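You operate a simulated robot arm through the tools that you are given. There is no shell and no other tool. Be economical: measure what you need, move in short steps, check, and stop when the job is done.

You are at the controls of a simulated two-armed robot. One attempt, no reset.

Task
Put two of the small gold rings from the red field of the sorting table on the top of the pump stand. Lift the lid of the small meter with a lid open. Do these in any order.

It is judged by the outcome, as a careful person would: the job done as asked, and still so three seconds after it is handed in. It fails if anything else is knocked over, pushed out of place, dropped, spilled or broken. Lids that push on must go on centred and level and be pressed home; caps that screw on are set level and turned clockwise until they are tight.

Robot
Two 7-joint arms with two-finger grippers on one trunk, on a base that drives. Base frame: it is fixed to the floor where the robot stands at the start and does not move with it; the origin is under the middle of the robot, x ahead of it, y to its left, z up; the surface under the hand at the start is at about z = 820. Units: mm, rad, N and s.
The left shoulder is at the start at [60, 179, 1055], the right one opposite. With the tool pointing down near the work surface each hand reaches from about 280 to 680 mm from the robot's upright axis, wherever it stands, measured 20 degrees to its own side. Places, roughly: lid of the small meter with a lid [-1300, -700, 1000]; top of the pump stand [-400, 4800, 800]. Payload 1.96 kg a hand.
The tool frame of a hand sits at the grasp point between the pads (the TCP): z along the fingers, y along the line on which they close. The tips reach 20 mm beyond it. Largest opening 72 mm; the body of the gripper starts 38 mm behind the TCP.
Orientation is told as [roll, pitch, yaw] about the base's x, y, z axes, in that order, counted from this pose: with the fingers straight down and closing along the base's y, the tool's x points along the base's -x, its y along +y and its z along -z.

Tools
- The arms move only by the tool step_arm. It takes "left_plan", "right_plan" or both (then of equal length, played together; a hand with none holds still); each is a list of rows, each a list of 7 numbers: the shift along the base's x, y, z in units of 30 mm (1.0 is 30 mm), then the turn, a rotation vector about the base's x, y, z in units of 6 degrees (1.0 is 6 degrees), then the gripper command, from -1 (fully open) to 1 (shut), values between in proportion. In form: [[x, y, z, ax, ay, az, fingers], ...]. A call has 1 to 12 rows; each row shifts and turns the commanded pose from where the row before left it. A call with a number of a shift or a turn outside -1 to 1 is refused whole. Each row takes 0.2 s and may step no farther than 50 mm and 0.15 rad from the row before; otherwise, or with a gripper value out of range, the whole call is refused. A pose out of reach is approached as far as the arm can. The call stops where the force on the tool passes 40 N (or 10 N more than at its start, if that is more) or the arm is blocked; 0.2 s more then pass. The fingers move at their own pace (about 153 mm/s each) and stop on an object; they squeeze with about 35 N. The grip force told is the motor's: it shows also when the fingers shut on nothing. Time passes only in rows, and 0.2 s behind the last, so rows that do not move let the fingers close. The reply holds the time, the measured pose of the TCP, the force on the tool along the base axes, the opening and the grip force, in the units named above and with some noise, with the torque about the TCP (base axes, N m) and any sound that the robot's microphone picked up.
- Cameras (640 x 400 px; columns grow to the right, rows downward): "scene" is now at [20.6, 12.4, 1612.1]; the picture's right is [0.27, -0.96, 0.00], its down [-0.74, -0.21, -0.64] and it looks along [0.61, 0.17, -0.77] (base axes); focal length 258 px, centre (320, 200). "left" rides on the left gripper at [71, -19, -82] in its tool frame; the picture's right is [0.26, 0.97, 0.00], its down [-0.67, 0.18, -0.72] and it looks along [-0.69, 0.19, 0.70] (tool axes); focal length 280 px, centre (320, 200). "right" rides on the right gripper at [71, 19, -82] in its tool frame; the picture's right is [-0.26, 0.96, 0.00], its down [-0.67, -0.18, -0.72] and it looks along [-0.69, -0.19, 0.70] (tool axes); focal length 280 px, centre (320, 200). There is no depth. A picture from a camera that has moved, and an enlarged one, comes with that camera's place and axes in the base frame and with its lens. The place of the scene camera against the robot may be out by one fixed shift of up to 18 mm in any direction.
- camera(camera): a new picture of that camera. The clock stands still meanwhile.
- move_column(by): slides the trunk up (or, below 0, down) by that many mm; the arms and the scene camera ride with it, the base frame stays. It gives what a move gives, with no picture.
- steer(legs): drives the robot by 1 to 6 legs, each [ahead, left, turn to the left] in mm, mm and rad, along the robot's own axes; the way and the turn of a leg run together, so that a leg with both is an arc; at most 1500 mm and 3.142 rad a leg. The arms and the cameras ride along, it lands a little off, and it stops where it bumps. It gives what a move gives.
- aim_head(pan, tilt): turns the head with the scene camera to pan (to the left, within 1.501 rad either way) and tilt (down, from -0.506 to 1.204), counted from straight ahead of the robot. It gives what a move gives.
- inspect(camera, box): a new picture of the part [left, top, right, bottom] of that camera's present view, enlarged. The clock stands still meanwhile.
- job_done(): hands the job in; it is judged then, once.

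Go step by step. Nothing tells you exact positions but the pictures and the camera data: compare them with the known pose of the tool, close in by small moves and look again before you grip or let go. The budget is 165 turns and 138 pictures, counting those below and the enlarged ones. Unless the task says otherwise, let go and move clear before handing in.

The tools are called as name(argument=value, ...) on one line, values as JSON. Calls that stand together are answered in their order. step_arm: Moves the arms, as the interface text tells. Its arguments: {"type":"object","properties":{"left_plan":{"type":"array","items":{"type":"array","items":{"type":"number"}}},"right_plan":{"type":"array","items":{"type":"array","items":{"type":"number"}}}},"required":[]} The other tools are called the same way: move_column (by) slides the trunk up or down; steer (legs) drives the base; aim_head (pan, tilt) turns the head that bears the scene camera; camera (camera) takes a picture; inspect (camera, box) takes an enlarged picture of a part of a camera's view; job_done () hands the job in.

At the start:

```text
clock: 0.0
left_tool_pos: [384.4, 192.2, 1066.6]
left_ee_rot: [0.0, 0.002, 0.0]
left_contact_force: [0.6, -0.3, 0.7]
left_wrist_torque: [0.01, -0.01, -0.01]
left_width: 72.1
left_grasp_force: 0.1
right_tool_pos: [380.5, -127.5, 1020.2]
right_ee_rot: [0.0, 0.0, 0.001]
right_contact_force: [0.1, -0.4, -0.4]
right_wrist_torque: [0.01, 0.03, -0.01]
right_width: 72.3
right_grasp_force: 0.0
trunk travel left (down, up): [-700.0, 290.0]
robot x, y, heading: [-1.5, -0.7, 0.003]
head pan, tilt: [0.274, 0.881]
```

scene: 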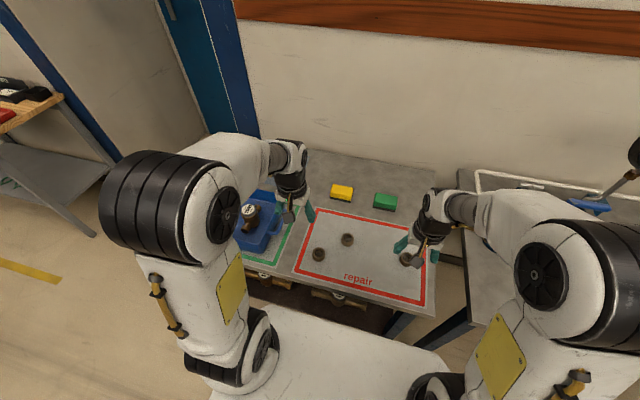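
right: 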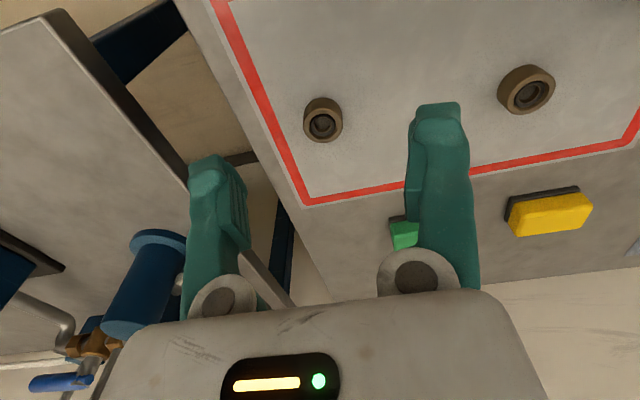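
left: 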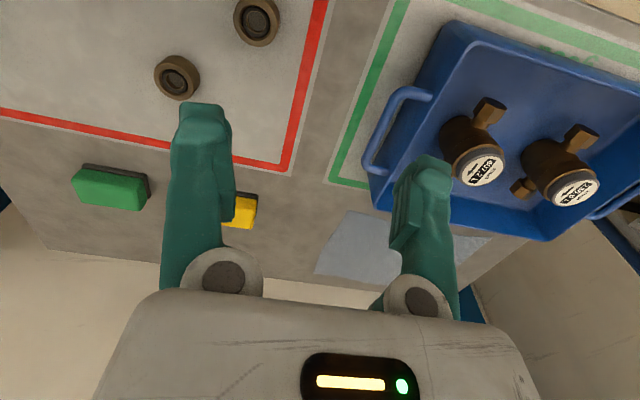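

I see a table with a red-framed "repair" field holding about three ring-like parts. I will look closer before planning.

inspect(camera="scene", box=[220, 170, 460, 320])

inspect(camera="right", box=[200, 0, 640, 275])

inspect(camera="left", box=[0, 0, 320, 200])

```text
2.67 times, centred on (340, 245) of scene
camera zoom: at [20.6, 12.4, 1612.1], right [0.27, -0.96, 0.0], down [-0.74, -0.21, -0.64], along [0.61, 0.17, -0.77], focal length 688 px, centre (267, 80)
```

zoom: 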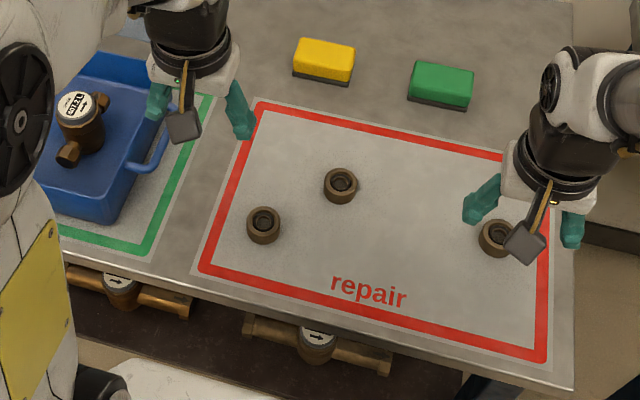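

```text
1.45 times, centred on (420, 138) of right
camera zoom: at [310.0, -109.8, 1100.8], right [0.26, 0.96, 0.0], down [0.67, -0.18, 0.72], along [0.69, -0.19, -0.7], focal length 408 px, centre (174, 291)
```

zoom: 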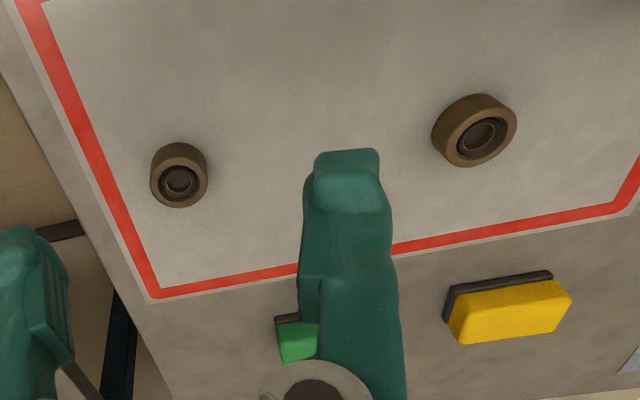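

```text
2.00 times, centred on (160, 100) of left
camera zoom: at [313.0, 173.4, 1149.0], right [-0.26, 0.97, 0.0], down [0.67, 0.18, 0.72], along [0.69, 0.19, -0.7], focal length 561 px, centre (640, 400)
```

zoom: 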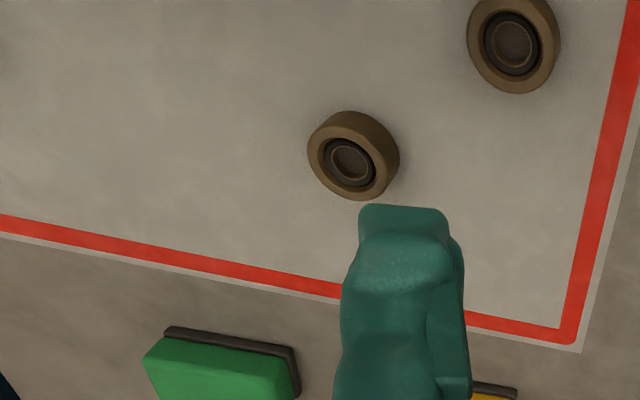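

There are three similar rings, roughly at A (474,50), B (397,131) and C (455,-147). I will bring the left hand over B and the right hand over C, then look again.

step_arm(left_plan=[[0.07, -0.34, -0.9, 0, 0, 0, -1], [0.07, -0.34, -0.9, 0, 0, 0, -1], [0.07, -0.34, -0.9, 0, 0, 0, -1], [0.07, -0.34, -0.9, 0, 0, 0, -1], [0.07, -0.34, -0.9, 0, 0, 0, -1], [0.07, -0.34, -0.9, 0, 0, 0, -1]], right_plan=[[0.415, -0.11, -0.65, 0, 0, 0, -1], [0.415, -0.11, -0.65, 0, 0, 0, -1], [0.415, -0.11, -0.65, 0, 0, 0, -1], [0.415, -0.11, -0.65, 0, 0, 0, -1], [0.415, -0.11, -0.65, 0, 0, 0, -1], [0.415, -0.11, -0.65, 0, 0, 0, -1]])

camera(camera="left")

camera(camera="right")

```text
clock: 1.4
left_tool_pos: [399.3, 131.8, 902.7]
left_ee_rot: [0.0, 0.0, -0.002]
left_contact_force: [-0.5, -0.4, -0.1]
left_wrist_torque: [0.0, 0.02, 0.03]
left_width: 71.8
left_grasp_force: 0.0
right_tool_pos: [456.0, -147.2, 901.4]
right_ee_rot: [0.0, -0.001, 0.0]
right_contact_force: [0.4, -0.8, 0.7]
right_wrist_torque: [0.01, 0.02, 0.0]
right_width: 71.9
right_grasp_force: 0.1
trunk travel left (down, up): [-700.0, 290.0]
robot x, y, heading: [-1.0, -2.0, 0.002]
head pan, tilt: [0.274, 0.881]
```

```text
131 pictures are left
camera left: at [327.9, 112.8, 985.6], right [-0.26, 0.97, 0.0], down [0.67, 0.18, 0.71], along [0.69, 0.19, -0.7], focal length 280 px, centre (320, 200)
```

left: 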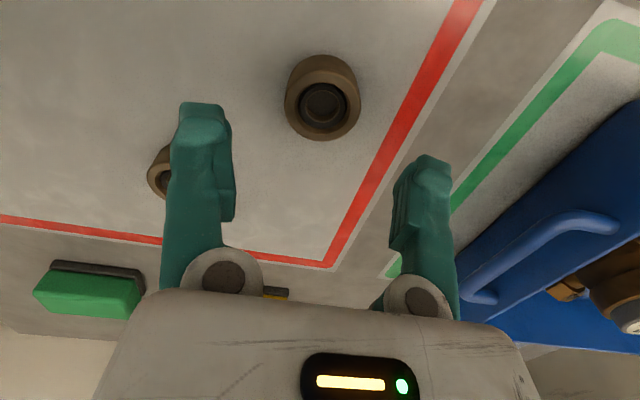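

```text
130 pictures are left
camera right: at [385.1, -129.3, 983.6], right [0.26, 0.97, 0.0], down [0.67, -0.18, 0.71], along [0.69, -0.19, -0.7], focal length 280 px, centre (320, 200)
```

right: 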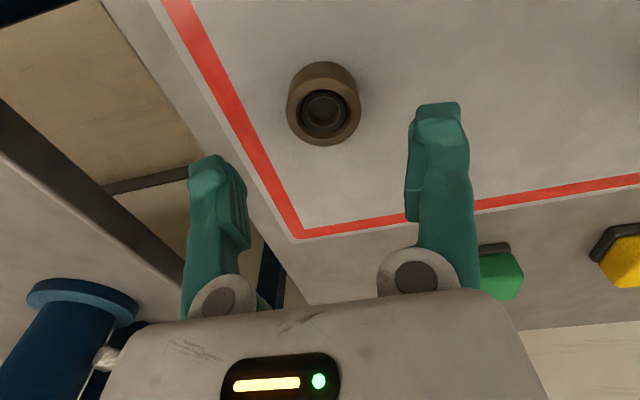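

Both hands sit over their rings within about 2 mm. I will lower them to about z=847 and close the grippers.

step_arm(left_plan=[[0, 0.03, -0.63, 0, 0, 0, -1], [0, 0.02, -0.63, 0, 0, 0, -1], [0, 0, -0.6, 0, 0, 0, -1], [0, 0, 0, 0, 0, 0, 1], [0, 0, 0, 0, 0, 0, 1], [0, 0, 0, 0, 0, 0, 1]], right_plan=[[0, 0, -0.61, 0, 0, 0, -1], [0, 0, -0.6, 0, 0, 0, -1], [0, 0, -0.6, 0, 0, 0, -1], [0, 0, 0, 0, 0, 0, 1], [0, 0, 0, 0, 0, 0, 1], [0, 0, 0, 0, 0, 0, 1]])

camera(camera="left")

camera(camera="right")

```text
clock: 2.8
left_tool_pos: [396.5, 133.8, 847.3]
left_ee_rot: [0.0, -0.001, 0.0]
left_contact_force: [0.8, -0.2, -0.5]
left_wrist_torque: [0.0, 0.01, -0.02]
left_width: 40.6
left_grasp_force: 35.3
right_tool_pos: [453.8, -149.5, 848.5]
right_ee_rot: [0.001, 0.0, 0.002]
right_contact_force: [0.9, -0.4, 1.1]
right_wrist_torque: [0.01, -0.06, -0.02]
right_width: 40.5
right_grasp_force: 34.1
trunk travel left (down, up): [-700.0, 290.0]
robot x, y, heading: [-1.7, 0.7, -0.0]
head pan, tilt: [0.274, 0.881]
```

```text
129 pictures are left
camera left: at [324.8, 115.3, 931.1], right [-0.26, 0.97, 0.0], down [0.67, 0.18, 0.72], along [0.69, 0.19, -0.7], focal length 280 px, centre (320, 200)
```

left: 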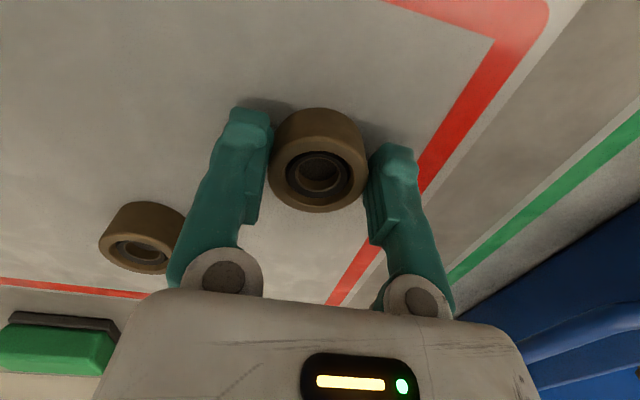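

```text
128 pictures are left
camera right: at [383.8, -131.5, 929.5], right [0.26, 0.96, 0.0], down [0.67, -0.18, 0.72], along [0.69, -0.19, -0.7], focal length 280 px, centre (320, 200)
```

right: 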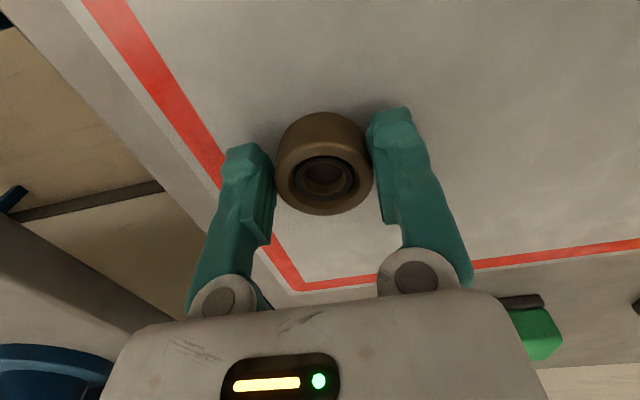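

Both rings are gripped at 40.5 mm. I will lift them well clear and pull the hands in.

step_arm(left_plan=[[0, 0, 1, 0, 0, 0, 1], [0, 0, 1, 0, 0, 0, 1], [0, 0, 1, 0, 0, 0, 1], [0, 0, 1, 0, 0, 0, 1], [0, 0, 1, 0, 0, 0, 1], [0, 0, 1, 0, 0, 0, 1], [0, 0, 1, 0, 0, 0, 1], [-0.5, 0.5, 0, 0, 0, 0, 1], [-0.5, 0.5, 0, 0, 0, 0, 1]], right_plan=[[0, 0, 1, 0, 0, 0, 1], [0, 0, 1, 0, 0, 0, 1], [0, 0, 1, 0, 0, 0, 1], [0, 0, 1, 0, 0, 0, 1], [0, 0, 1, 0, 0, 0, 1], [0, 0, 1, 0, 0, 0, 1], [0, 0, 1, 0, 0, 0, 1], [-1, 0, 0, 0, 0, 0, 1], [-1, 0, 0, 0, 0, 0, 1]])

aim_head(pan=1.5, tilt=0.35)

camera(camera="scene")

aim_head(pan=-1.5, tilt=0.35)

camera(camera="scene")

```text
clock: 4.8
left_tool_pos: [364.5, 159.5, 1060.7]
left_ee_rot: [0.0, -0.003, -0.002]
left_contact_force: [0.0, -0.2, -1.0]
left_wrist_torque: [0.0, -0.01, -0.02]
left_width: 40.2
left_grasp_force: 35.2
right_tool_pos: [391.1, -147.9, 1059.5]
right_ee_rot: [0.001, -0.003, -0.002]
right_contact_force: [0.5, -0.3, -0.5]
right_wrist_torque: [0.02, 0.01, 0.0]
right_width: 40.3
right_grasp_force: 34.4
trunk travel left (down, up): [-700.0, 290.0]
robot x, y, heading: [-0.1, -2.2, 0.003]
head pan, tilt: [0.274, 0.881]
```

```text
clock: 6.2
left_tool_pos: [366.4, 160.0, 1060.8]
left_ee_rot: [0.0, 0.0, 0.0]
left_contact_force: [0.1, 0.3, -0.9]
left_wrist_torque: [-0.01, -0.03, 0.0]
left_width: 39.9
left_grasp_force: 34.7
right_tool_pos: [394.8, -148.6, 1058.6]
right_ee_rot: [-0.001, 0.0, -0.001]
right_contact_force: [0.0, -0.1, -1.1]
right_wrist_torque: [-0.02, 0.0, 0.0]
right_width: 40.1
right_grasp_force: 34.5
trunk travel left (down, up): [-700.0, 290.0]
robot x, y, heading: [-3.5, -0.1, -0.001]
head pan, tilt: [1.499, 0.351]
```

```text
127 pictures are left
camera scene: at [-46.1, 84.6, 1658.2], right [1.0, -0.07, 0.0], down [-0.03, -0.34, -0.94], along [0.07, 0.94, -0.34], focal length 258 px, centre (320, 200)
```

scene: 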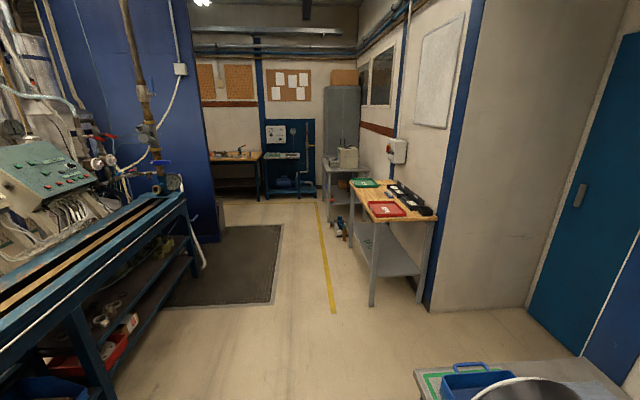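

```text
clock: 8.8
left_tool_pos: [365.5, 161.6, 1059.1]
left_ee_rot: [0.001, 0.0, 0.0]
left_contact_force: [0.0, 0.1, -1.2]
left_wrist_torque: [0.01, 0.01, -0.03]
left_width: 40.5
left_grasp_force: 35.5
right_tool_pos: [393.8, -149.3, 1059.7]
right_ee_rot: [-0.001, 0.0, 0.002]
right_contact_force: [-0.2, 0.5, -1.2]
right_wrist_torque: [0.04, 0.0, 0.01]
right_width: 40.1
right_grasp_force: 35.1
trunk travel left (down, up): [-700.0, 290.0]
robot x, y, heading: [3.9, 0.2, -0.004]
head pan, tilt: [-1.499, 0.351]
```

```text
126 pictures are left
camera scene: at [-46.1, -101.2, 1658.3], right [-1.0, -0.07, 0.0], down [-0.03, 0.34, -0.94], along [0.07, -0.94, -0.34], focal length 258 px, centre (320, 200)
```

scene: 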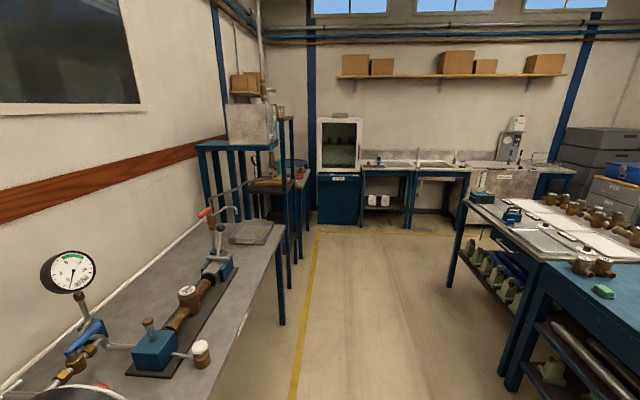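

Both rings are held. The corridor to the left is clear, between x≈-1100 and x≈450, and the pump stand looks like the blue unit at the far end. I will back off, turn left and drive part of the way.

steer(legs=[[-300, 0, 0], [0, 0, 1.571], [1400, 0, 0], [1000, 0, 0]])

aim_head(pan=0, tilt=0.4)

camera(camera="scene")

```text
clock: 26.1
left_tool_pos: [-493.0, 2761.2, 1060.8]
left_ee_rot: [0.001, 0.0, 1.596]
left_contact_force: [0.0, -0.3, -0.5]
left_wrist_torque: [0.0, 0.02, 0.03]
left_width: 40.1
left_grasp_force: 35.1
right_tool_pos: [-183.9, 2797.6, 1059.7]
right_ee_rot: [0.0, 0.0, 1.595]
right_contact_force: [-0.9, 0.1, -1.0]
right_wrist_torque: [0.0, 0.01, 0.01]
right_width: 39.0
right_grasp_force: 35.3
trunk travel left (down, up): [-700.0, 290.0]
robot x, y, heading: [-321.5, 2400.5, 1.596]
head pan, tilt: [-1.499, 0.351]
```

```text
clock: 27.7
left_tool_pos: [-493.0, 2761.1, 1059.2]
left_ee_rot: [-0.001, 0.001, 1.597]
left_contact_force: [-0.3, 0.4, -1.0]
left_wrist_torque: [0.0, 0.02, -0.01]
left_width: 40.0
left_grasp_force: 34.7
right_tool_pos: [-183.4, 2798.2, 1059.3]
right_ee_rot: [0.001, 0.0, 1.595]
right_contact_force: [0.0, 0.1, -1.7]
right_wrist_torque: [0.0, 0.0, -0.01]
right_width: 38.9
right_grasp_force: 34.8
trunk travel left (down, up): [-700.0, 290.0]
robot x, y, heading: [-322.3, 2399.4, 1.593]
head pan, tilt: [0.0, 0.4]
```

```text
125 pictures are left
camera scene: at [-317.2, 2424.4, 1653.7], right [1.0, 0.02, 0.0], down [0.01, -0.39, -0.92], along [-0.02, 0.92, -0.39], focal length 258 px, centre (320, 200)
```

scene: 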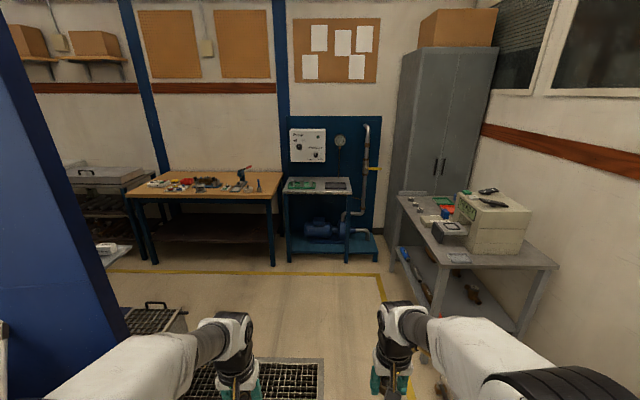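

inspect(camera="scene", box=[260, 110, 400, 270])

inspect(camera="scene", box=[270, 165, 370, 225])

```text
2.50 times, centred on (330, 190) of scene
camera zoom: at [-317.2, 2424.4, 1653.7], right [1.0, 0.02, 0.0], down [0.01, -0.39, -0.92], along [-0.02, 0.92, -0.39], focal length 645 px, centre (295, 225)
```

zoom: 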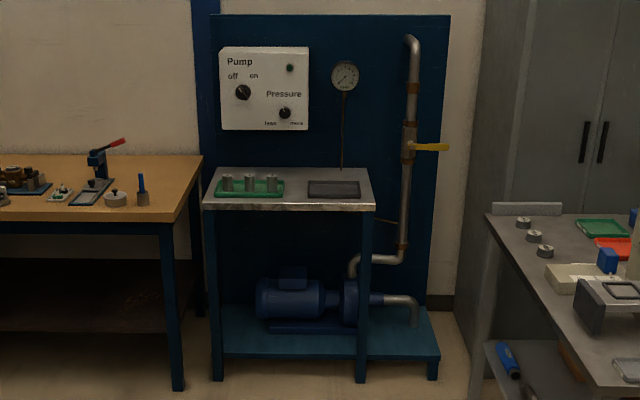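

```text
6.40 times, centred on (320, 195) of scene
camera zoom: at [-317.2, 2424.4, 1653.7], right [1.0, 0.02, 0.0], down [0.01, -0.39, -0.92], along [-0.02, 0.92, -0.39], focal length 1652 px, centre (320, 232)
```

zoom: 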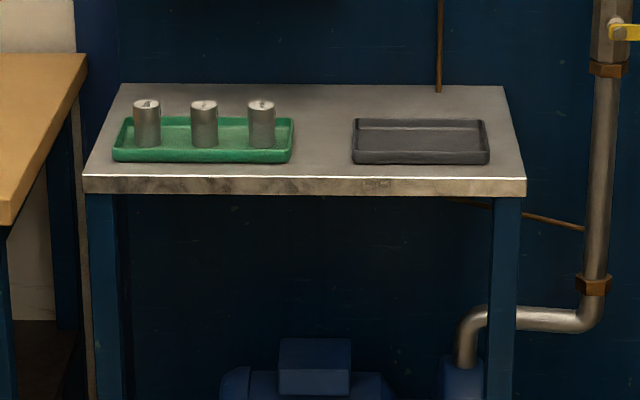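

The pump stand top spans about x -705 to -70 and y 4640 to 5070. It carries a green tray with cylinders and an empty dark tray, with a bare gap near x=-361. Before driving on I will check the floor grate in front of me.

aim_head(pan=0, tilt=0.85)

camera(camera="scene")

```text
clock: 28.6
left_tool_pos: [-493.6, 2762.9, 1059.7]
left_ee_rot: [0.0, -0.001, 1.596]
left_contact_force: [-0.4, -0.2, -1.2]
left_wrist_torque: [-0.03, 0.02, 0.02]
left_width: 40.1
left_grasp_force: 35.0
right_tool_pos: [-184.1, 2797.8, 1059.4]
right_ee_rot: [-0.001, 0.001, 1.594]
right_contact_force: [0.0, 0.8, -1.4]
right_wrist_torque: [-0.02, -0.01, 0.01]
right_width: 39.2
right_grasp_force: 34.6
trunk travel left (down, up): [-700.0, 290.0]
robot x, y, heading: [-321.5, 2401.6, 1.595]
head pan, tilt: [0.0, 0.85]
```

```text
122 pictures are left
camera scene: at [-316.9, 2409.9, 1614.7], right [1.0, 0.03, 0.0], down [0.02, -0.75, -0.66], along [-0.02, 0.66, -0.75], focal length 258 px, centre (320, 200)
```

scene: 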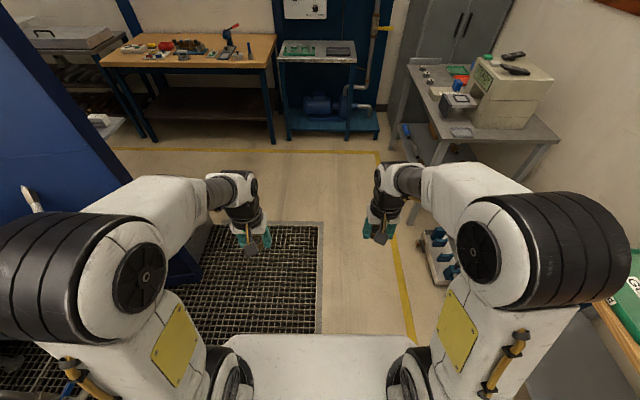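

The grate is flush with the floor and the path is clear. I will drive up to about 550 mm short of the stand.

steer(legs=[[1400, 0, 0], [250, 0, -0.024]])

camera(camera="scene")

```text
clock: 37.3
left_tool_pos: [-527.6, 4480.1, 1059.6]
left_ee_rot: [0.0, -0.002, 1.572]
left_contact_force: [0.1, 0.0, -1.5]
left_wrist_torque: [0.0, 0.01, 0.0]
left_width: 40.0
left_grasp_force: 35.2
right_tool_pos: [-220.6, 4507.1, 1058.4]
right_ee_rot: [-0.002, 0.001, 1.573]
right_contact_force: [0.1, 0.2, -1.0]
right_wrist_torque: [-0.01, 0.01, 0.01]
right_width: 38.7
right_grasp_force: 34.8
trunk travel left (down, up): [-700.0, 290.0]
robot x, y, heading: [-367.1, 4113.1, 1.579]
head pan, tilt: [0.0, 0.85]
```

```text
121 pictures are left
camera scene: at [-360.1, 4124.0, 1614.6], right [1.0, 0.0, 0.0], down [0.0, -0.75, -0.66], along [0.0, 0.66, -0.75], focal length 258 px, centre (320, 200)
```

scene: 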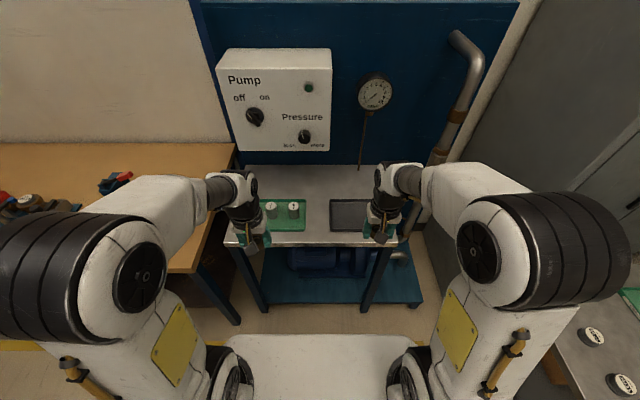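

The gap between trays centres near x=-366, with the front edge near y=4631. I will bring the right hand above the gap at y≈4740 and look.

step_arm(right_plan=[[-0.605, 0.97, 0, 0, 0, 0, 1], [-0.605, 0.97, 0, 0, 0, 0, 1], [-0.605, 0.97, 0, 0, 0, 0, 1], [-0.605, 0.97, 0, 0, 0, 0, 1], [-0.605, 0.97, 0, 0, 0, 0, 1], [-0.605, 0.97, 0, 0, 0, 0, 1], [-0.605, 0.97, 0, 0, 0, 0, 1], [-0.605, 0.97, 0, 0, 0, 0, 1], [0, 0, -1, 0, 0, 0, 1], [0, 0, -1, 0, 0, 0, 1], [0, 0, -1, 0, 0, 0, 1]])

camera(camera="right")

camera(camera="scene")

```text
clock: 39.7
left_tool_pos: [-527.9, 4481.2, 1060.1]
left_ee_rot: [-0.002, 0.001, 1.574]
left_contact_force: [-0.9, -0.5, -1.1]
left_wrist_torque: [-0.05, -0.01, 0.03]
left_width: 40.1
left_grasp_force: 35.3
right_tool_pos: [-263.0, 4575.9, 963.9]
right_ee_rot: [0.001, 0.0, 1.573]
right_contact_force: [-0.5, 0.0, -1.4]
right_wrist_torque: [-0.03, -0.01, 0.02]
right_width: 38.6
right_grasp_force: 35.1
right hand out of reach, approached as far as the arm can: row 3, 4, 5, 6, 7, 8
trunk travel left (down, up): [-700.0, 290.0]
robot x, y, heading: [-367.7, 4113.5, 1.57]
head pan, tilt: [0.0, 0.85]
```

```text
120 pictures are left
camera right: at [-280.9, 4504.3, 1045.3], right [-0.97, 0.26, 0.0], down [0.18, 0.68, 0.71], along [0.19, 0.69, -0.7], focal length 280 px, centre (320, 200)
```

right: 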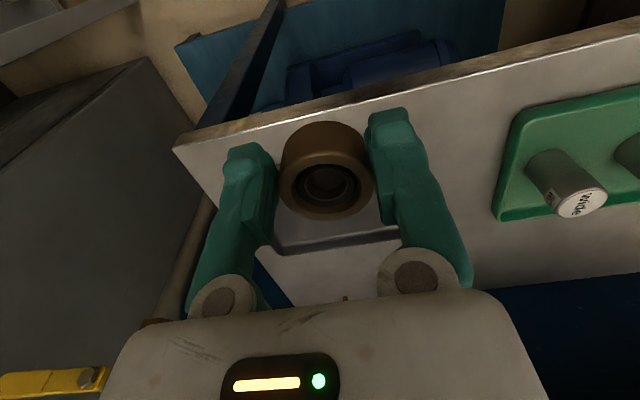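

```text
119 pictures are left
camera scene: at [-360.0, 4125.0, 1614.6], right [1.0, 0.0, 0.0], down [0.0, -0.75, -0.66], along [0.0, 0.66, -0.75], focal length 258 px, centre (320, 200)
```

scene: 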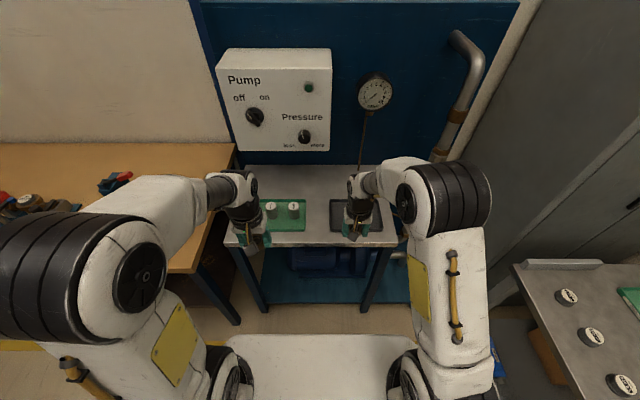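

The arm's reach ran out at that height, so I will drive 120 mm closer; the base still has about 200 mm of clearance.

steer(legs=[[120, 0, 0]])

step_arm(right_plan=[[-0.7, 0.3, 0, 0, 0, 0, 1], [-0.7, 0.3, 0, 0, 0, 0, 1], [-0.7, 0.3, 0, 0, 0, 0, 1], [-0.7, 0.3, 0, 0, 0, 0, 1], [-0.7, 0.3, 0, 0, 0, 0, 1]])

camera(camera="right")

```text
clock: 40.9
left_tool_pos: [-530.3, 4600.2, 1059.9]
left_ee_rot: [0.0, 0.0, 1.577]
left_contact_force: [0.6, 0.3, -1.0]
left_wrist_torque: [-0.03, 0.0, -0.01]
left_width: 40.1
left_grasp_force: 35.2
right_tool_pos: [-264.4, 4697.4, 964.0]
right_ee_rot: [0.0, 0.0, 1.578]
right_contact_force: [0.5, -0.3, -0.8]
right_wrist_torque: [0.01, -0.02, 0.0]
right_width: 38.4
right_grasp_force: 35.6
trunk travel left (down, up): [-700.0, 290.0]
robot x, y, heading: [-368.1, 4235.8, 1.579]
head pan, tilt: [0.0, 0.85]
```

```text
clock: 42.1
left_tool_pos: [-530.9, 4600.3, 1059.0]
left_ee_rot: [0.002, 0.0, 1.576]
left_contact_force: [0.2, -0.1, -1.6]
left_wrist_torque: [-0.01, -0.01, -0.01]
left_width: 40.3
left_grasp_force: 35.1
right_tool_pos: [-369.2, 4744.9, 966.3]
right_ee_rot: [0.0, 0.001, 1.578]
right_contact_force: [0.4, 0.1, -0.7]
right_wrist_torque: [0.02, 0.0, -0.04]
right_width: 38.3
right_grasp_force: 34.8
trunk travel left (down, up): [-700.0, 290.0]
robot x, y, heading: [-364.7, 4236.3, 1.575]
head pan, tilt: [0.0, 0.85]
```

```text
118 pictures are left
camera right: at [-387.4, 4672.2, 1047.5], right [-0.97, 0.26, 0.0], down [0.18, 0.68, 0.71], along [0.18, 0.69, -0.7], focal length 280 px, centre (320, 200)
```

right: 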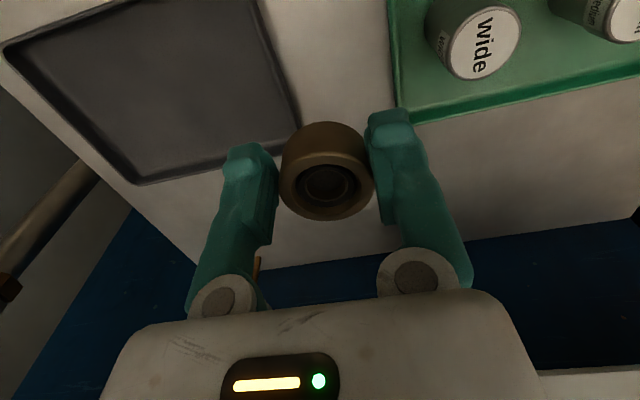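

The gap centre is at about x=-381, between the dark tray edge at -334 and the green tray edge at -428. I will move there at y≈4775, lower to about 870 and check.

step_arm(right_plan=[[-0.2, 0.5, 0, 0, 0, 0, 1], [-0.2, 0.5, 0, 0, 0, 0, 1], [0, 0, -0.8, 0, 0, 0, 1], [0, 0, -0.8, 0, 0, 0, 1], [0, 0, -0.8, 0, 0, 0, 1], [0, 0, -0.8, 0, 0, 0, 1]])

camera(camera="right")

inspect(camera="scene", box=[220, 120, 420, 260])

```text
clock: 43.5
left_tool_pos: [-531.1, 4600.3, 1059.6]
left_ee_rot: [-0.001, 0.001, 1.578]
left_contact_force: [0.0, 0.3, -0.5]
left_wrist_torque: [-0.02, 0.02, 0.01]
left_width: 40.2
left_grasp_force: 35.4
right_tool_pos: [-375.0, 4757.6, 867.9]
right_ee_rot: [0.0, 0.002, 1.577]
right_contact_force: [-0.4, -0.3, -2.0]
right_wrist_torque: [-0.05, 0.0, -0.04]
right_width: 38.5
right_grasp_force: 34.9
right hand out of reach, approached as far as the arm can: row 2
trunk travel left (down, up): [-700.0, 290.0]
robot x, y, heading: [-365.1, 4233.7, 1.578]
head pan, tilt: [0.0, 0.85]
```

```text
117 pictures are left
camera right: at [-393.5, 4685.9, 948.5], right [-0.97, 0.26, 0.0], down [0.18, 0.68, 0.72], along [0.18, 0.69, -0.7], focal length 280 px, centre (320, 200)
```

right: 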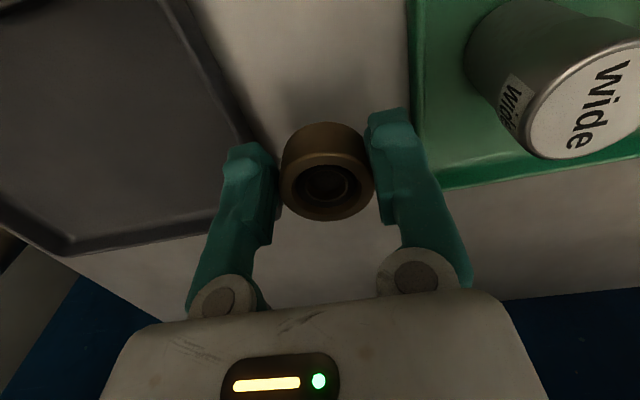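

```text
2.86 times, centred on (320, 190) of scene
camera zoom: at [-361.0, 4245.9, 1614.6], right [1.0, 0.01, 0.0], down [0.01, -0.75, -0.66], along [0.0, 0.66, -0.75], focal length 737 px, centre (320, 229)
```

zoom: 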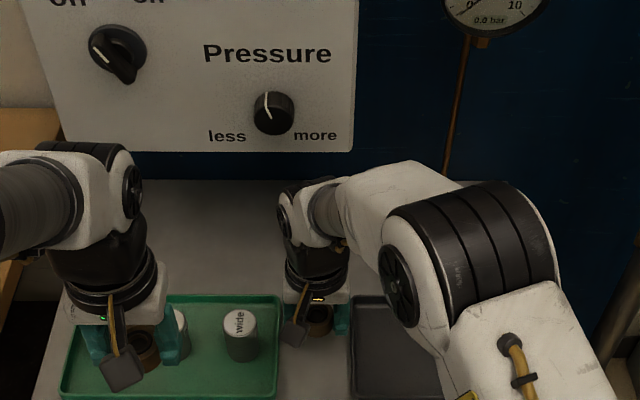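

The hand is centred in the gap. I will lower in small steps while watching the force.

step_arm(right_plan=[[0, 0, -0.5, 0, 0, 0, 1], [0, 0, -0.5, 0, 0, 0, 1], [0, 0, -0.1, 0, 0, 0, 1]])

camera(camera="right")

```text
clock: 44.3
left_tool_pos: [-531.2, 4600.6, 1059.5]
left_ee_rot: [-0.002, -0.001, 1.578]
left_contact_force: [0.7, -0.2, -1.1]
left_wrist_torque: [-0.03, 0.0, 0.02]
left_width: 40.3
left_grasp_force: 35.0
right_tool_pos: [-374.5, 4754.9, 835.0]
right_ee_rot: [0.001, 0.001, 1.579]
right_contact_force: [-0.2, -0.3, -0.8]
right_wrist_torque: [-0.01, -0.01, 0.01]
right_width: 38.5
right_grasp_force: 35.7
trunk travel left (down, up): [-700.0, 290.0]
robot x, y, heading: [-366.0, 4234.5, 1.577]
head pan, tilt: [0.0, 0.85]
```

```text
115 pictures are left
camera right: at [-393.1, 4683.8, 916.9], right [-0.97, 0.26, 0.0], down [0.18, 0.68, 0.72], along [0.18, 0.69, -0.7], focal length 280 px, centre (320, 200)
```

right: 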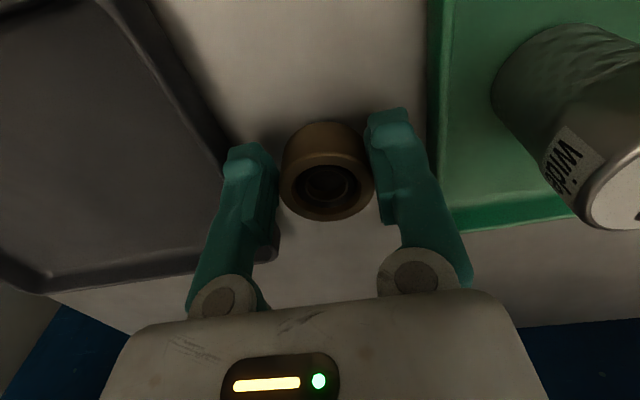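

step_arm(right_plan=[[0, 0, -0.1, 0, 0, 0, 1], [0, 0, -0.1, 0, 0, 0, 1]])

step_arm(right_plan=[[0, 0, -0.1, 0, 0, 0, 1]])

```text
clock: 44.9
left_tool_pos: [-530.3, 4599.8, 1059.4]
left_ee_rot: [0.0, 0.0, 1.577]
left_contact_force: [1.2, -1.1, -0.4]
left_wrist_torque: [0.0, 0.02, 0.0]
left_width: 40.2
left_grasp_force: 34.8
right_tool_pos: [-375.7, 4756.8, 830.2]
right_ee_rot: [0.001, 0.001, 1.576]
right_contact_force: [0.1, 0.1, -1.3]
right_wrist_torque: [0.01, 0.02, 0.0]
right_width: 38.5
right_grasp_force: 34.7
trunk travel left (down, up): [-700.0, 290.0]
robot x, y, heading: [-366.9, 4236.4, 1.574]
head pan, tilt: [0.0, 0.85]
```

```text
clock: 45.3
left_tool_pos: [-531.0, 4599.3, 1060.6]
left_ee_rot: [0.0, 0.002, 1.577]
left_contact_force: [1.6, 0.4, -1.1]
left_wrist_torque: [-0.01, 0.03, -0.01]
left_width: 40.0
left_grasp_force: 34.5
right_tool_pos: [-375.0, 4757.1, 828.2]
right_ee_rot: [0.0, -0.003, 1.579]
right_contact_force: [1.4, -0.4, 9.3]
right_wrist_torque: [0.25, -0.07, -0.02]
right_width: 38.3
right_grasp_force: 35.0
trunk travel left (down, up): [-700.0, 290.0]
robot x, y, heading: [-368.6, 4231.7, 1.575]
head pan, tilt: [0.0, 0.85]
```

The ring touched the surface with about 9 N. I will open a little, to about 47 mm, and look.

step_arm(right_plan=[[0, 0, 0, 0, 0, 0, 0], [0, 0, 0, 0, 0, 0, -0.3], [0, 0, 0, 0, 0, 0, -0.3]])

camera(camera="right")

```text
clock: 46.1
left_tool_pos: [-530.6, 4599.5, 1060.7]
left_ee_rot: [-0.001, -0.001, 1.577]
left_contact_force: [0.3, 0.1, -1.2]
left_wrist_torque: [0.01, -0.01, 0.0]
left_width: 40.0
left_grasp_force: 34.6
right_tool_pos: [-375.7, 4755.4, 828.0]
right_ee_rot: [0.0, 0.0, 1.577]
right_contact_force: [0.0, 0.5, -0.1]
right_wrist_torque: [-0.03, 0.01, 0.01]
right_width: 46.9
right_grasp_force: 0.0
trunk travel left (down, up): [-700.0, 290.0]
robot x, y, heading: [-366.6, 4239.8, 1.577]
head pan, tilt: [0.0, 0.85]
```

```text
114 pictures are left
camera right: at [-393.4, 4683.7, 908.1], right [-0.97, 0.26, 0.0], down [0.18, 0.68, 0.72], along [0.18, 0.69, -0.7], focal length 280 px, centre (320, 200)
```

right: 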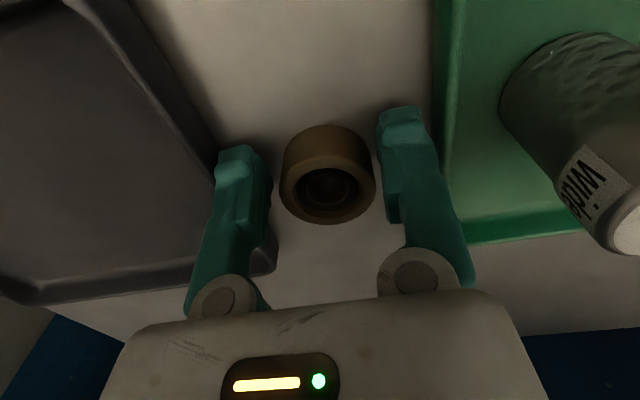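

The first ring is free and standing on the bare surface. I will raise the right hand straight up and pull it out to the right.

step_arm(right_plan=[[0, 0, 0.5, 0, 0, 0, -0.3], [0, 0, 1, 0, 0, 0, -0.3], [0, 0, 1, 0, 0, 0, -0.3], [0, 0, 1, 0, 0, 0, -0.3], [0, -0.4, 1, 0, 0, 0, -0.3], [0.5, -1, 0.8, 0, 0, 0, -0.3], [0.9, -1, 0.5, 0, 0, 0, -0.3], [1, -1, 0, 0, 0, 0, -0.3], [1, -1, 0, 0, 0, 0, -0.3], [1, -1, 0, 0, 0, 0, -0.3], [1, -1, 0, 0, 0, 0, -0.3]])

camera(camera="scene")

```text
clock: 48.5
left_tool_pos: [-530.6, 4599.3, 1059.6]
left_ee_rot: [-0.002, 0.0, 1.578]
left_contact_force: [0.1, -0.3, -1.5]
left_wrist_torque: [0.01, -0.01, 0.02]
left_width: 40.3
left_grasp_force: 34.9
right_tool_pos: [-212.5, 4564.3, 1005.9]
right_ee_rot: [0.001, -0.001, 1.578]
right_contact_force: [0.3, -0.5, -0.2]
right_wrist_torque: [-0.04, 0.0, 0.02]
right_width: 47.0
right_grasp_force: 0.0
trunk travel left (down, up): [-700.0, 290.0]
robot x, y, heading: [-370.2, 4230.4, 1.578]
head pan, tilt: [0.0, 0.85]
```

```text
113 pictures are left
camera scene: at [-359.9, 4243.3, 1614.6], right [1.0, 0.01, 0.0], down [0.0, -0.75, -0.66], along [0.0, 0.66, -0.75], focal length 258 px, centre (320, 200)
```

scene: 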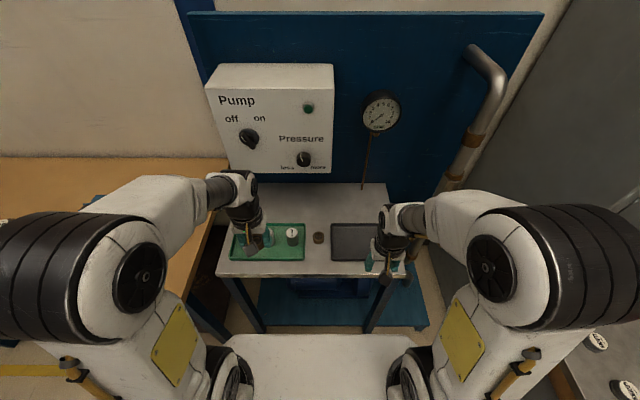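

The first ring stands in the gap. Next I move the left hand over the gap at y≈4683, in front of it.

step_arm(left_plan=[[0.87, 0.47, 0, 0, 0, 0, 1], [0.87, 0.47, 0, 0, 0, 0, 1], [0.87, 0.47, 0, 0, 0, 0, 1], [0.87, 0.47, 0, 0, 0, 0, 1], [0.87, 0.47, 0, 0, 0, 0, 1], [0.87, 0.47, 0, 0, 0, 0, 1], [0, 0, -1, 0, 0, 0, 1], [0, 0, -1, 0, 0, 0, 1], [0, 0, -1, 0, 0, 0, 1], [0, 0, -1, 0, 0, 0, 1], [0, 0, -1, 0, 0, 0, 1]])

camera(camera="left")

```text
clock: 50.9
left_tool_pos: [-408.9, 4664.3, 910.0]
left_ee_rot: [0.0, 0.0, 1.579]
left_contact_force: [-0.3, -0.5, -2.1]
left_wrist_torque: [-0.01, 0.0, -0.01]
left_width: 40.3
left_grasp_force: 34.7
left hand out of reach, approached as far as the arm can: row 5, 6
right_tool_pos: [-212.3, 4566.2, 1004.5]
right_ee_rot: [-0.002, -0.001, 1.579]
right_contact_force: [0.3, 0.2, -0.5]
right_wrist_torque: [-0.02, 0.02, 0.02]
right_width: 46.8
right_grasp_force: 0.2
trunk travel left (down, up): [-700.0, 290.0]
robot x, y, heading: [-369.8, 4232.7, 1.577]
head pan, tilt: [0.0, 0.85]
```

```text
112 pictures are left
camera left: at [-387.5, 4594.7, 992.5], right [-0.96, -0.27, 0.0], down [-0.19, 0.67, 0.72], along [-0.19, 0.69, -0.7], focal length 280 px, centre (320, 200)
```

left: 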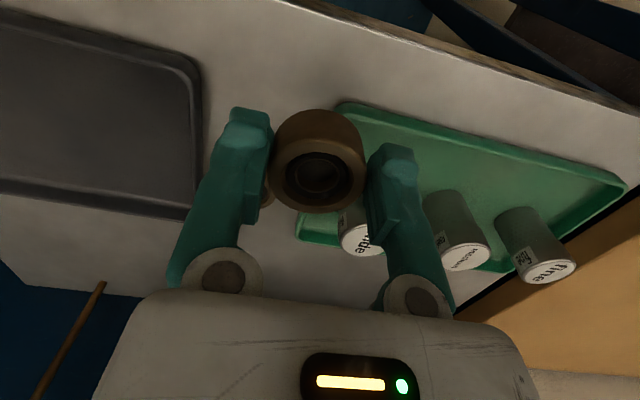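

step_arm(left_plan=[[0.57, 0.3, 0, 0, 0, 0, 1], [0.57, 0.3, 0, 0, 0, 0, 1], [0, 0, -0.5, 0, 0, 0, 1], [0, 0, -0.5, 0, 0, 0, 1]])

camera(camera="left")

```text
clock: 51.9
left_tool_pos: [-371.2, 4682.4, 880.9]
left_ee_rot: [0.0, 0.001, 1.578]
left_contact_force: [-0.8, -0.2, -1.8]
left_wrist_torque: [-0.01, 0.0, 0.0]
left_width: 40.5
left_grasp_force: 35.6
right_tool_pos: [-211.7, 4566.4, 1003.3]
right_ee_rot: [-0.002, 0.0, 1.577]
right_contact_force: [0.7, -0.3, -0.3]
right_wrist_torque: [0.02, -0.01, 0.02]
right_width: 46.8
right_grasp_force: 0.0
trunk travel left (down, up): [-700.0, 290.0]
robot x, y, heading: [-369.5, 4235.5, 1.578]
head pan, tilt: [0.0, 0.85]
```

```text
111 pictures are left
camera left: at [-352.2, 4612.2, 962.4], right [-0.96, -0.27, 0.0], down [-0.19, 0.67, 0.72], along [-0.19, 0.69, -0.7], focal length 280 px, centre (320, 200)
```

left: 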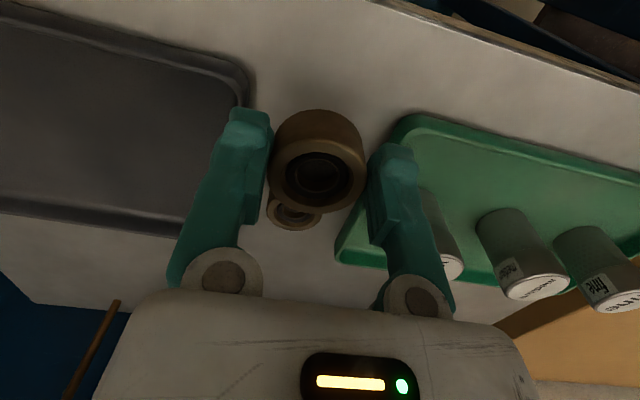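

step_arm(left_plan=[[-0.2, 0, -0.5, 0, 0, 0, 1], [0, 0, -0.5, 0, 0, 0, 1], [0, 0, -0.5, 0, 0, 0, 1]])

camera(camera="left")

```text
clock: 52.7
left_tool_pos: [-379.6, 4682.2, 834.7]
left_ee_rot: [0.001, -0.001, 1.578]
left_contact_force: [0.1, -0.7, -1.0]
left_wrist_torque: [0.0, -0.01, -0.01]
left_width: 40.2
left_grasp_force: 35.0
right_tool_pos: [-212.4, 4566.3, 1003.6]
right_ee_rot: [-0.001, 0.001, 1.577]
right_contact_force: [-0.7, -0.7, -0.2]
right_wrist_torque: [-0.01, 0.03, -0.02]
right_width: 46.5
right_grasp_force: 0.1
trunk travel left (down, up): [-700.0, 290.0]
robot x, y, heading: [-369.4, 4235.1, 1.578]
head pan, tilt: [0.0, 0.85]
```

```text
110 pictures are left
camera left: at [-360.1, 4613.0, 917.2], right [-0.96, -0.27, 0.0], down [-0.19, 0.67, 0.72], along [-0.19, 0.69, -0.7], focal length 280 px, centre (320, 200)
```

left: 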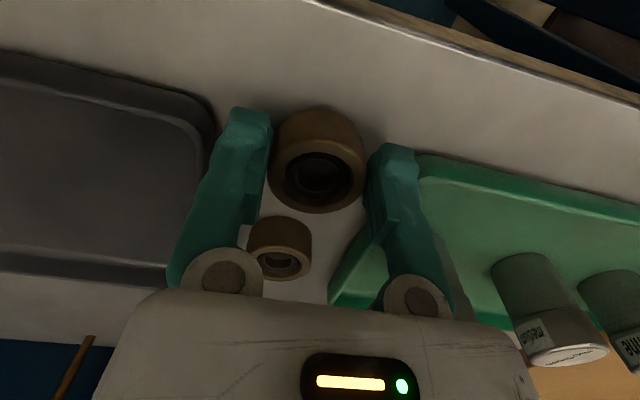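

The view is clear with the first ring behind. I will creep down to contact.

step_arm(left_plan=[[0, 0, -0.1, 0, 0, 0, 1], [0, 0, -0.1, 0, 0, 0, 1]])

step_arm(left_plan=[[0, 0, -0.08, 0, 0, 0, 1]])

```text
clock: 53.3
left_tool_pos: [-379.4, 4682.6, 828.8]
left_ee_rot: [0.0, -0.002, 1.577]
left_contact_force: [-0.9, -0.6, 3.2]
left_wrist_torque: [-0.05, 0.03, 0.0]
left_width: 40.1
left_grasp_force: 34.2
right_tool_pos: [-212.2, 4564.9, 1005.5]
right_ee_rot: [0.001, 0.0, 1.579]
right_contact_force: [-0.1, -0.6, 0.1]
right_wrist_torque: [-0.02, -0.02, -0.03]
right_width: 46.8
right_grasp_force: 0.0
trunk travel left (down, up): [-700.0, 290.0]
robot x, y, heading: [-372.7, 4233.6, 1.574]
head pan, tilt: [0.0, 0.85]
```

```text
clock: 53.7
left_tool_pos: [-380.5, 4682.0, 828.6]
left_ee_rot: [-0.001, -0.007, 1.578]
left_contact_force: [-2.2, 2.2, 29.7]
left_wrist_torque: [-0.06, 0.06, 0.02]
left_width: 40.1
left_grasp_force: 35.3
right_tool_pos: [-214.0, 4563.7, 1005.6]
right_ee_rot: [0.0, -0.002, 1.577]
right_contact_force: [0.4, -0.8, 0.2]
right_wrist_torque: [-0.01, -0.04, -0.01]
right_width: 46.9
right_grasp_force: 0.1
trunk travel left (down, up): [-700.0, 290.0]
robot x, y, heading: [-367.8, 4232.4, 1.58]
head pan, tilt: [0.0, 0.85]
```

The ring is in contact at 30 N. I will ease up 2 mm and open to about 47 mm.

step_arm(left_plan=[[0, 0, 0.07, 0, 0, 0, 1], [0, 0, 0, 0, 0, 0, 0], [0, 0, 0, 0, 0, 0, -0.3], [0, 0, 0, 0, 0, 0, -0.3]])

camera(camera="left")

```text
clock: 54.7
left_tool_pos: [-379.4, 4681.0, 827.3]
left_ee_rot: [0.0, 0.001, 1.577]
left_contact_force: [-0.5, -0.4, -0.4]
left_wrist_torque: [0.0, -0.01, 0.01]
left_width: 46.9
left_grasp_force: 0.0
right_tool_pos: [-212.5, 4565.3, 1004.5]
right_ee_rot: [-0.001, -0.001, 1.577]
right_contact_force: [0.8, -1.0, 0.1]
right_wrist_torque: [0.02, 0.0, -0.01]
right_width: 46.5
right_grasp_force: 0.1
trunk travel left (down, up): [-700.0, 290.0]
robot x, y, heading: [-366.9, 4237.3, 1.578]
head pan, tilt: [0.0, 0.85]
```

```text
109 pictures are left
camera left: at [-359.4, 4611.6, 909.7], right [-0.96, -0.27, 0.0], down [-0.19, 0.67, 0.71], along [-0.19, 0.69, -0.7], focal length 280 px, centre (320, 200)
```

left: 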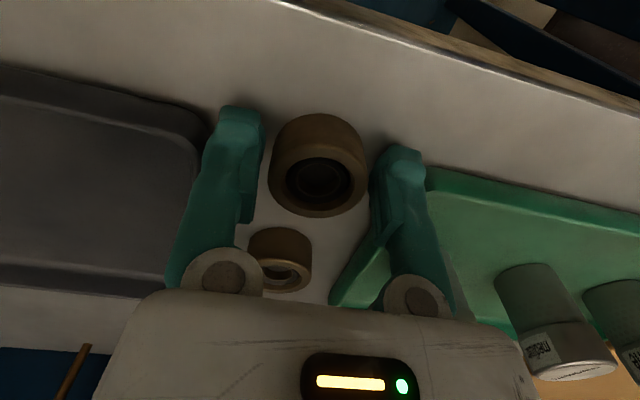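

The second ring is released. I will raise the left hand straight up and bring it back to its own side.

step_arm(left_plan=[[0, 0, 0.5, 0, 0, 0, -0.3], [0, 0, 1, 0, 0, 0, -0.3], [0, 0, 1, 0, 0, 0, -0.3], [0, 0, 1, 0, 0, 0, -0.3], [0, 0, 1, 0, 0, 0, -0.3], [0, -0.5, 1, 0, 0, 0, -0.3], [-0.8, -1, 0.8, 0, 0, 0, -0.3], [-1, -1, 0.6, 0, 0, 0, -0.3], [-1, -1, 0, 0, 0, 0, -0.3], [-1, -0.5, 0, 0, 0, 0, -0.3], [-1, 0, 0, 0, 0, 0, -0.3]])

inspect(camera="scene", box=[210, 180, 430, 300])

```text
clock: 57.1
left_tool_pos: [-527.6, 4561.2, 1035.4]
left_ee_rot: [0.002, -0.001, 1.576]
left_contact_force: [0.7, -0.5, -0.4]
left_wrist_torque: [-0.03, -0.01, 0.0]
left_width: 46.5
left_grasp_force: 0.1
right_tool_pos: [-212.4, 4566.3, 1007.0]
right_ee_rot: [0.0, 0.001, 1.577]
right_contact_force: [-0.1, 0.1, -0.8]
right_wrist_torque: [0.0, 0.02, 0.0]
right_width: 46.6
right_grasp_force: 0.1
trunk travel left (down, up): [-700.0, 290.0]
robot x, y, heading: [-368.7, 4235.8, 1.578]
head pan, tilt: [0.0, 0.85]
```

```text
2.91 times, centred on (320, 240) of scene
camera zoom: at [-361.5, 4245.0, 1614.6], right [1.0, 0.01, 0.0], down [0.01, -0.75, -0.66], along [0.0, 0.66, -0.75], focal length 751 px, centre (320, 84)
```

zoom: 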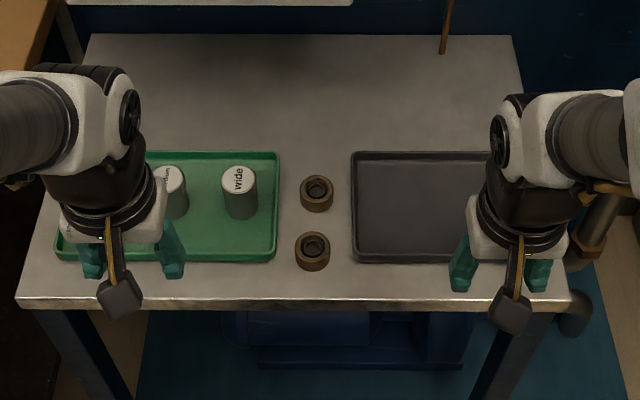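

Both rings stand on bare stand top and nothing else has moved. Next I back away, turn around and drive back toward the meter with a lid.

steer(legs=[[-700, 0, 0], [0, 0, 3.14], [1500, 0, 0], [800, 0, 0]])

aim_head(pan=-0.3, tilt=0.4)

camera(camera="scene")

```text
clock: 79.5
left_tool_pos: [-49.3, 890.6, 1035.7]
left_ee_rot: [0.0, 0.0, -1.526]
left_contact_force: [-0.1, 0.4, -0.5]
left_wrist_torque: [-0.01, 0.03, -0.05]
left_width: 46.6
left_grasp_force: 0.0
right_tool_pos: [-363.7, 872.8, 1005.3]
right_ee_rot: [0.0, 0.0, -1.524]
right_contact_force: [-0.2, -0.1, 0.0]
right_wrist_torque: [-0.02, 0.01, 0.03]
right_width: 46.9
right_grasp_force: 0.0
trunk travel left (down, up): [-700.0, 290.0]
robot x, y, heading: [-223.0, 1211.1, -1.528]
head pan, tilt: [0.0, 0.85]
```

```text
clock: 80.4
left_tool_pos: [-49.0, 892.6, 1036.5]
left_ee_rot: [0.0, 0.0, -1.525]
left_contact_force: [0.1, -0.5, -0.6]
left_wrist_torque: [-0.02, 0.0, -0.01]
left_width: 46.8
left_grasp_force: 0.0
right_tool_pos: [-362.2, 873.4, 1005.0]
right_ee_rot: [-0.001, 0.002, -1.525]
right_contact_force: [0.2, -0.8, -0.7]
right_wrist_torque: [0.03, -0.03, 0.01]
right_width: 46.9
right_grasp_force: 0.0
trunk travel left (down, up): [-700.0, 290.0]
robot x, y, heading: [-219.2, 1209.8, -1.526]
head pan, tilt: [-0.3, 0.4]
```

```text
107 pictures are left
camera scene: at [-240.6, 1172.3, 1653.7], right [-0.97, 0.25, 0.0], down [0.1, 0.38, -0.92], along [-0.23, -0.89, -0.39], focal length 258 px, centre (320, 200)
```

scene: 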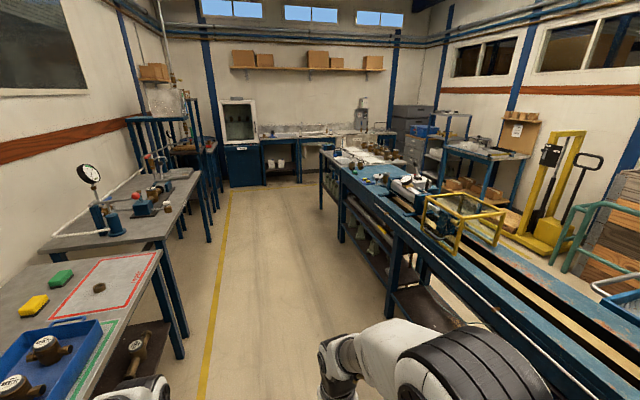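

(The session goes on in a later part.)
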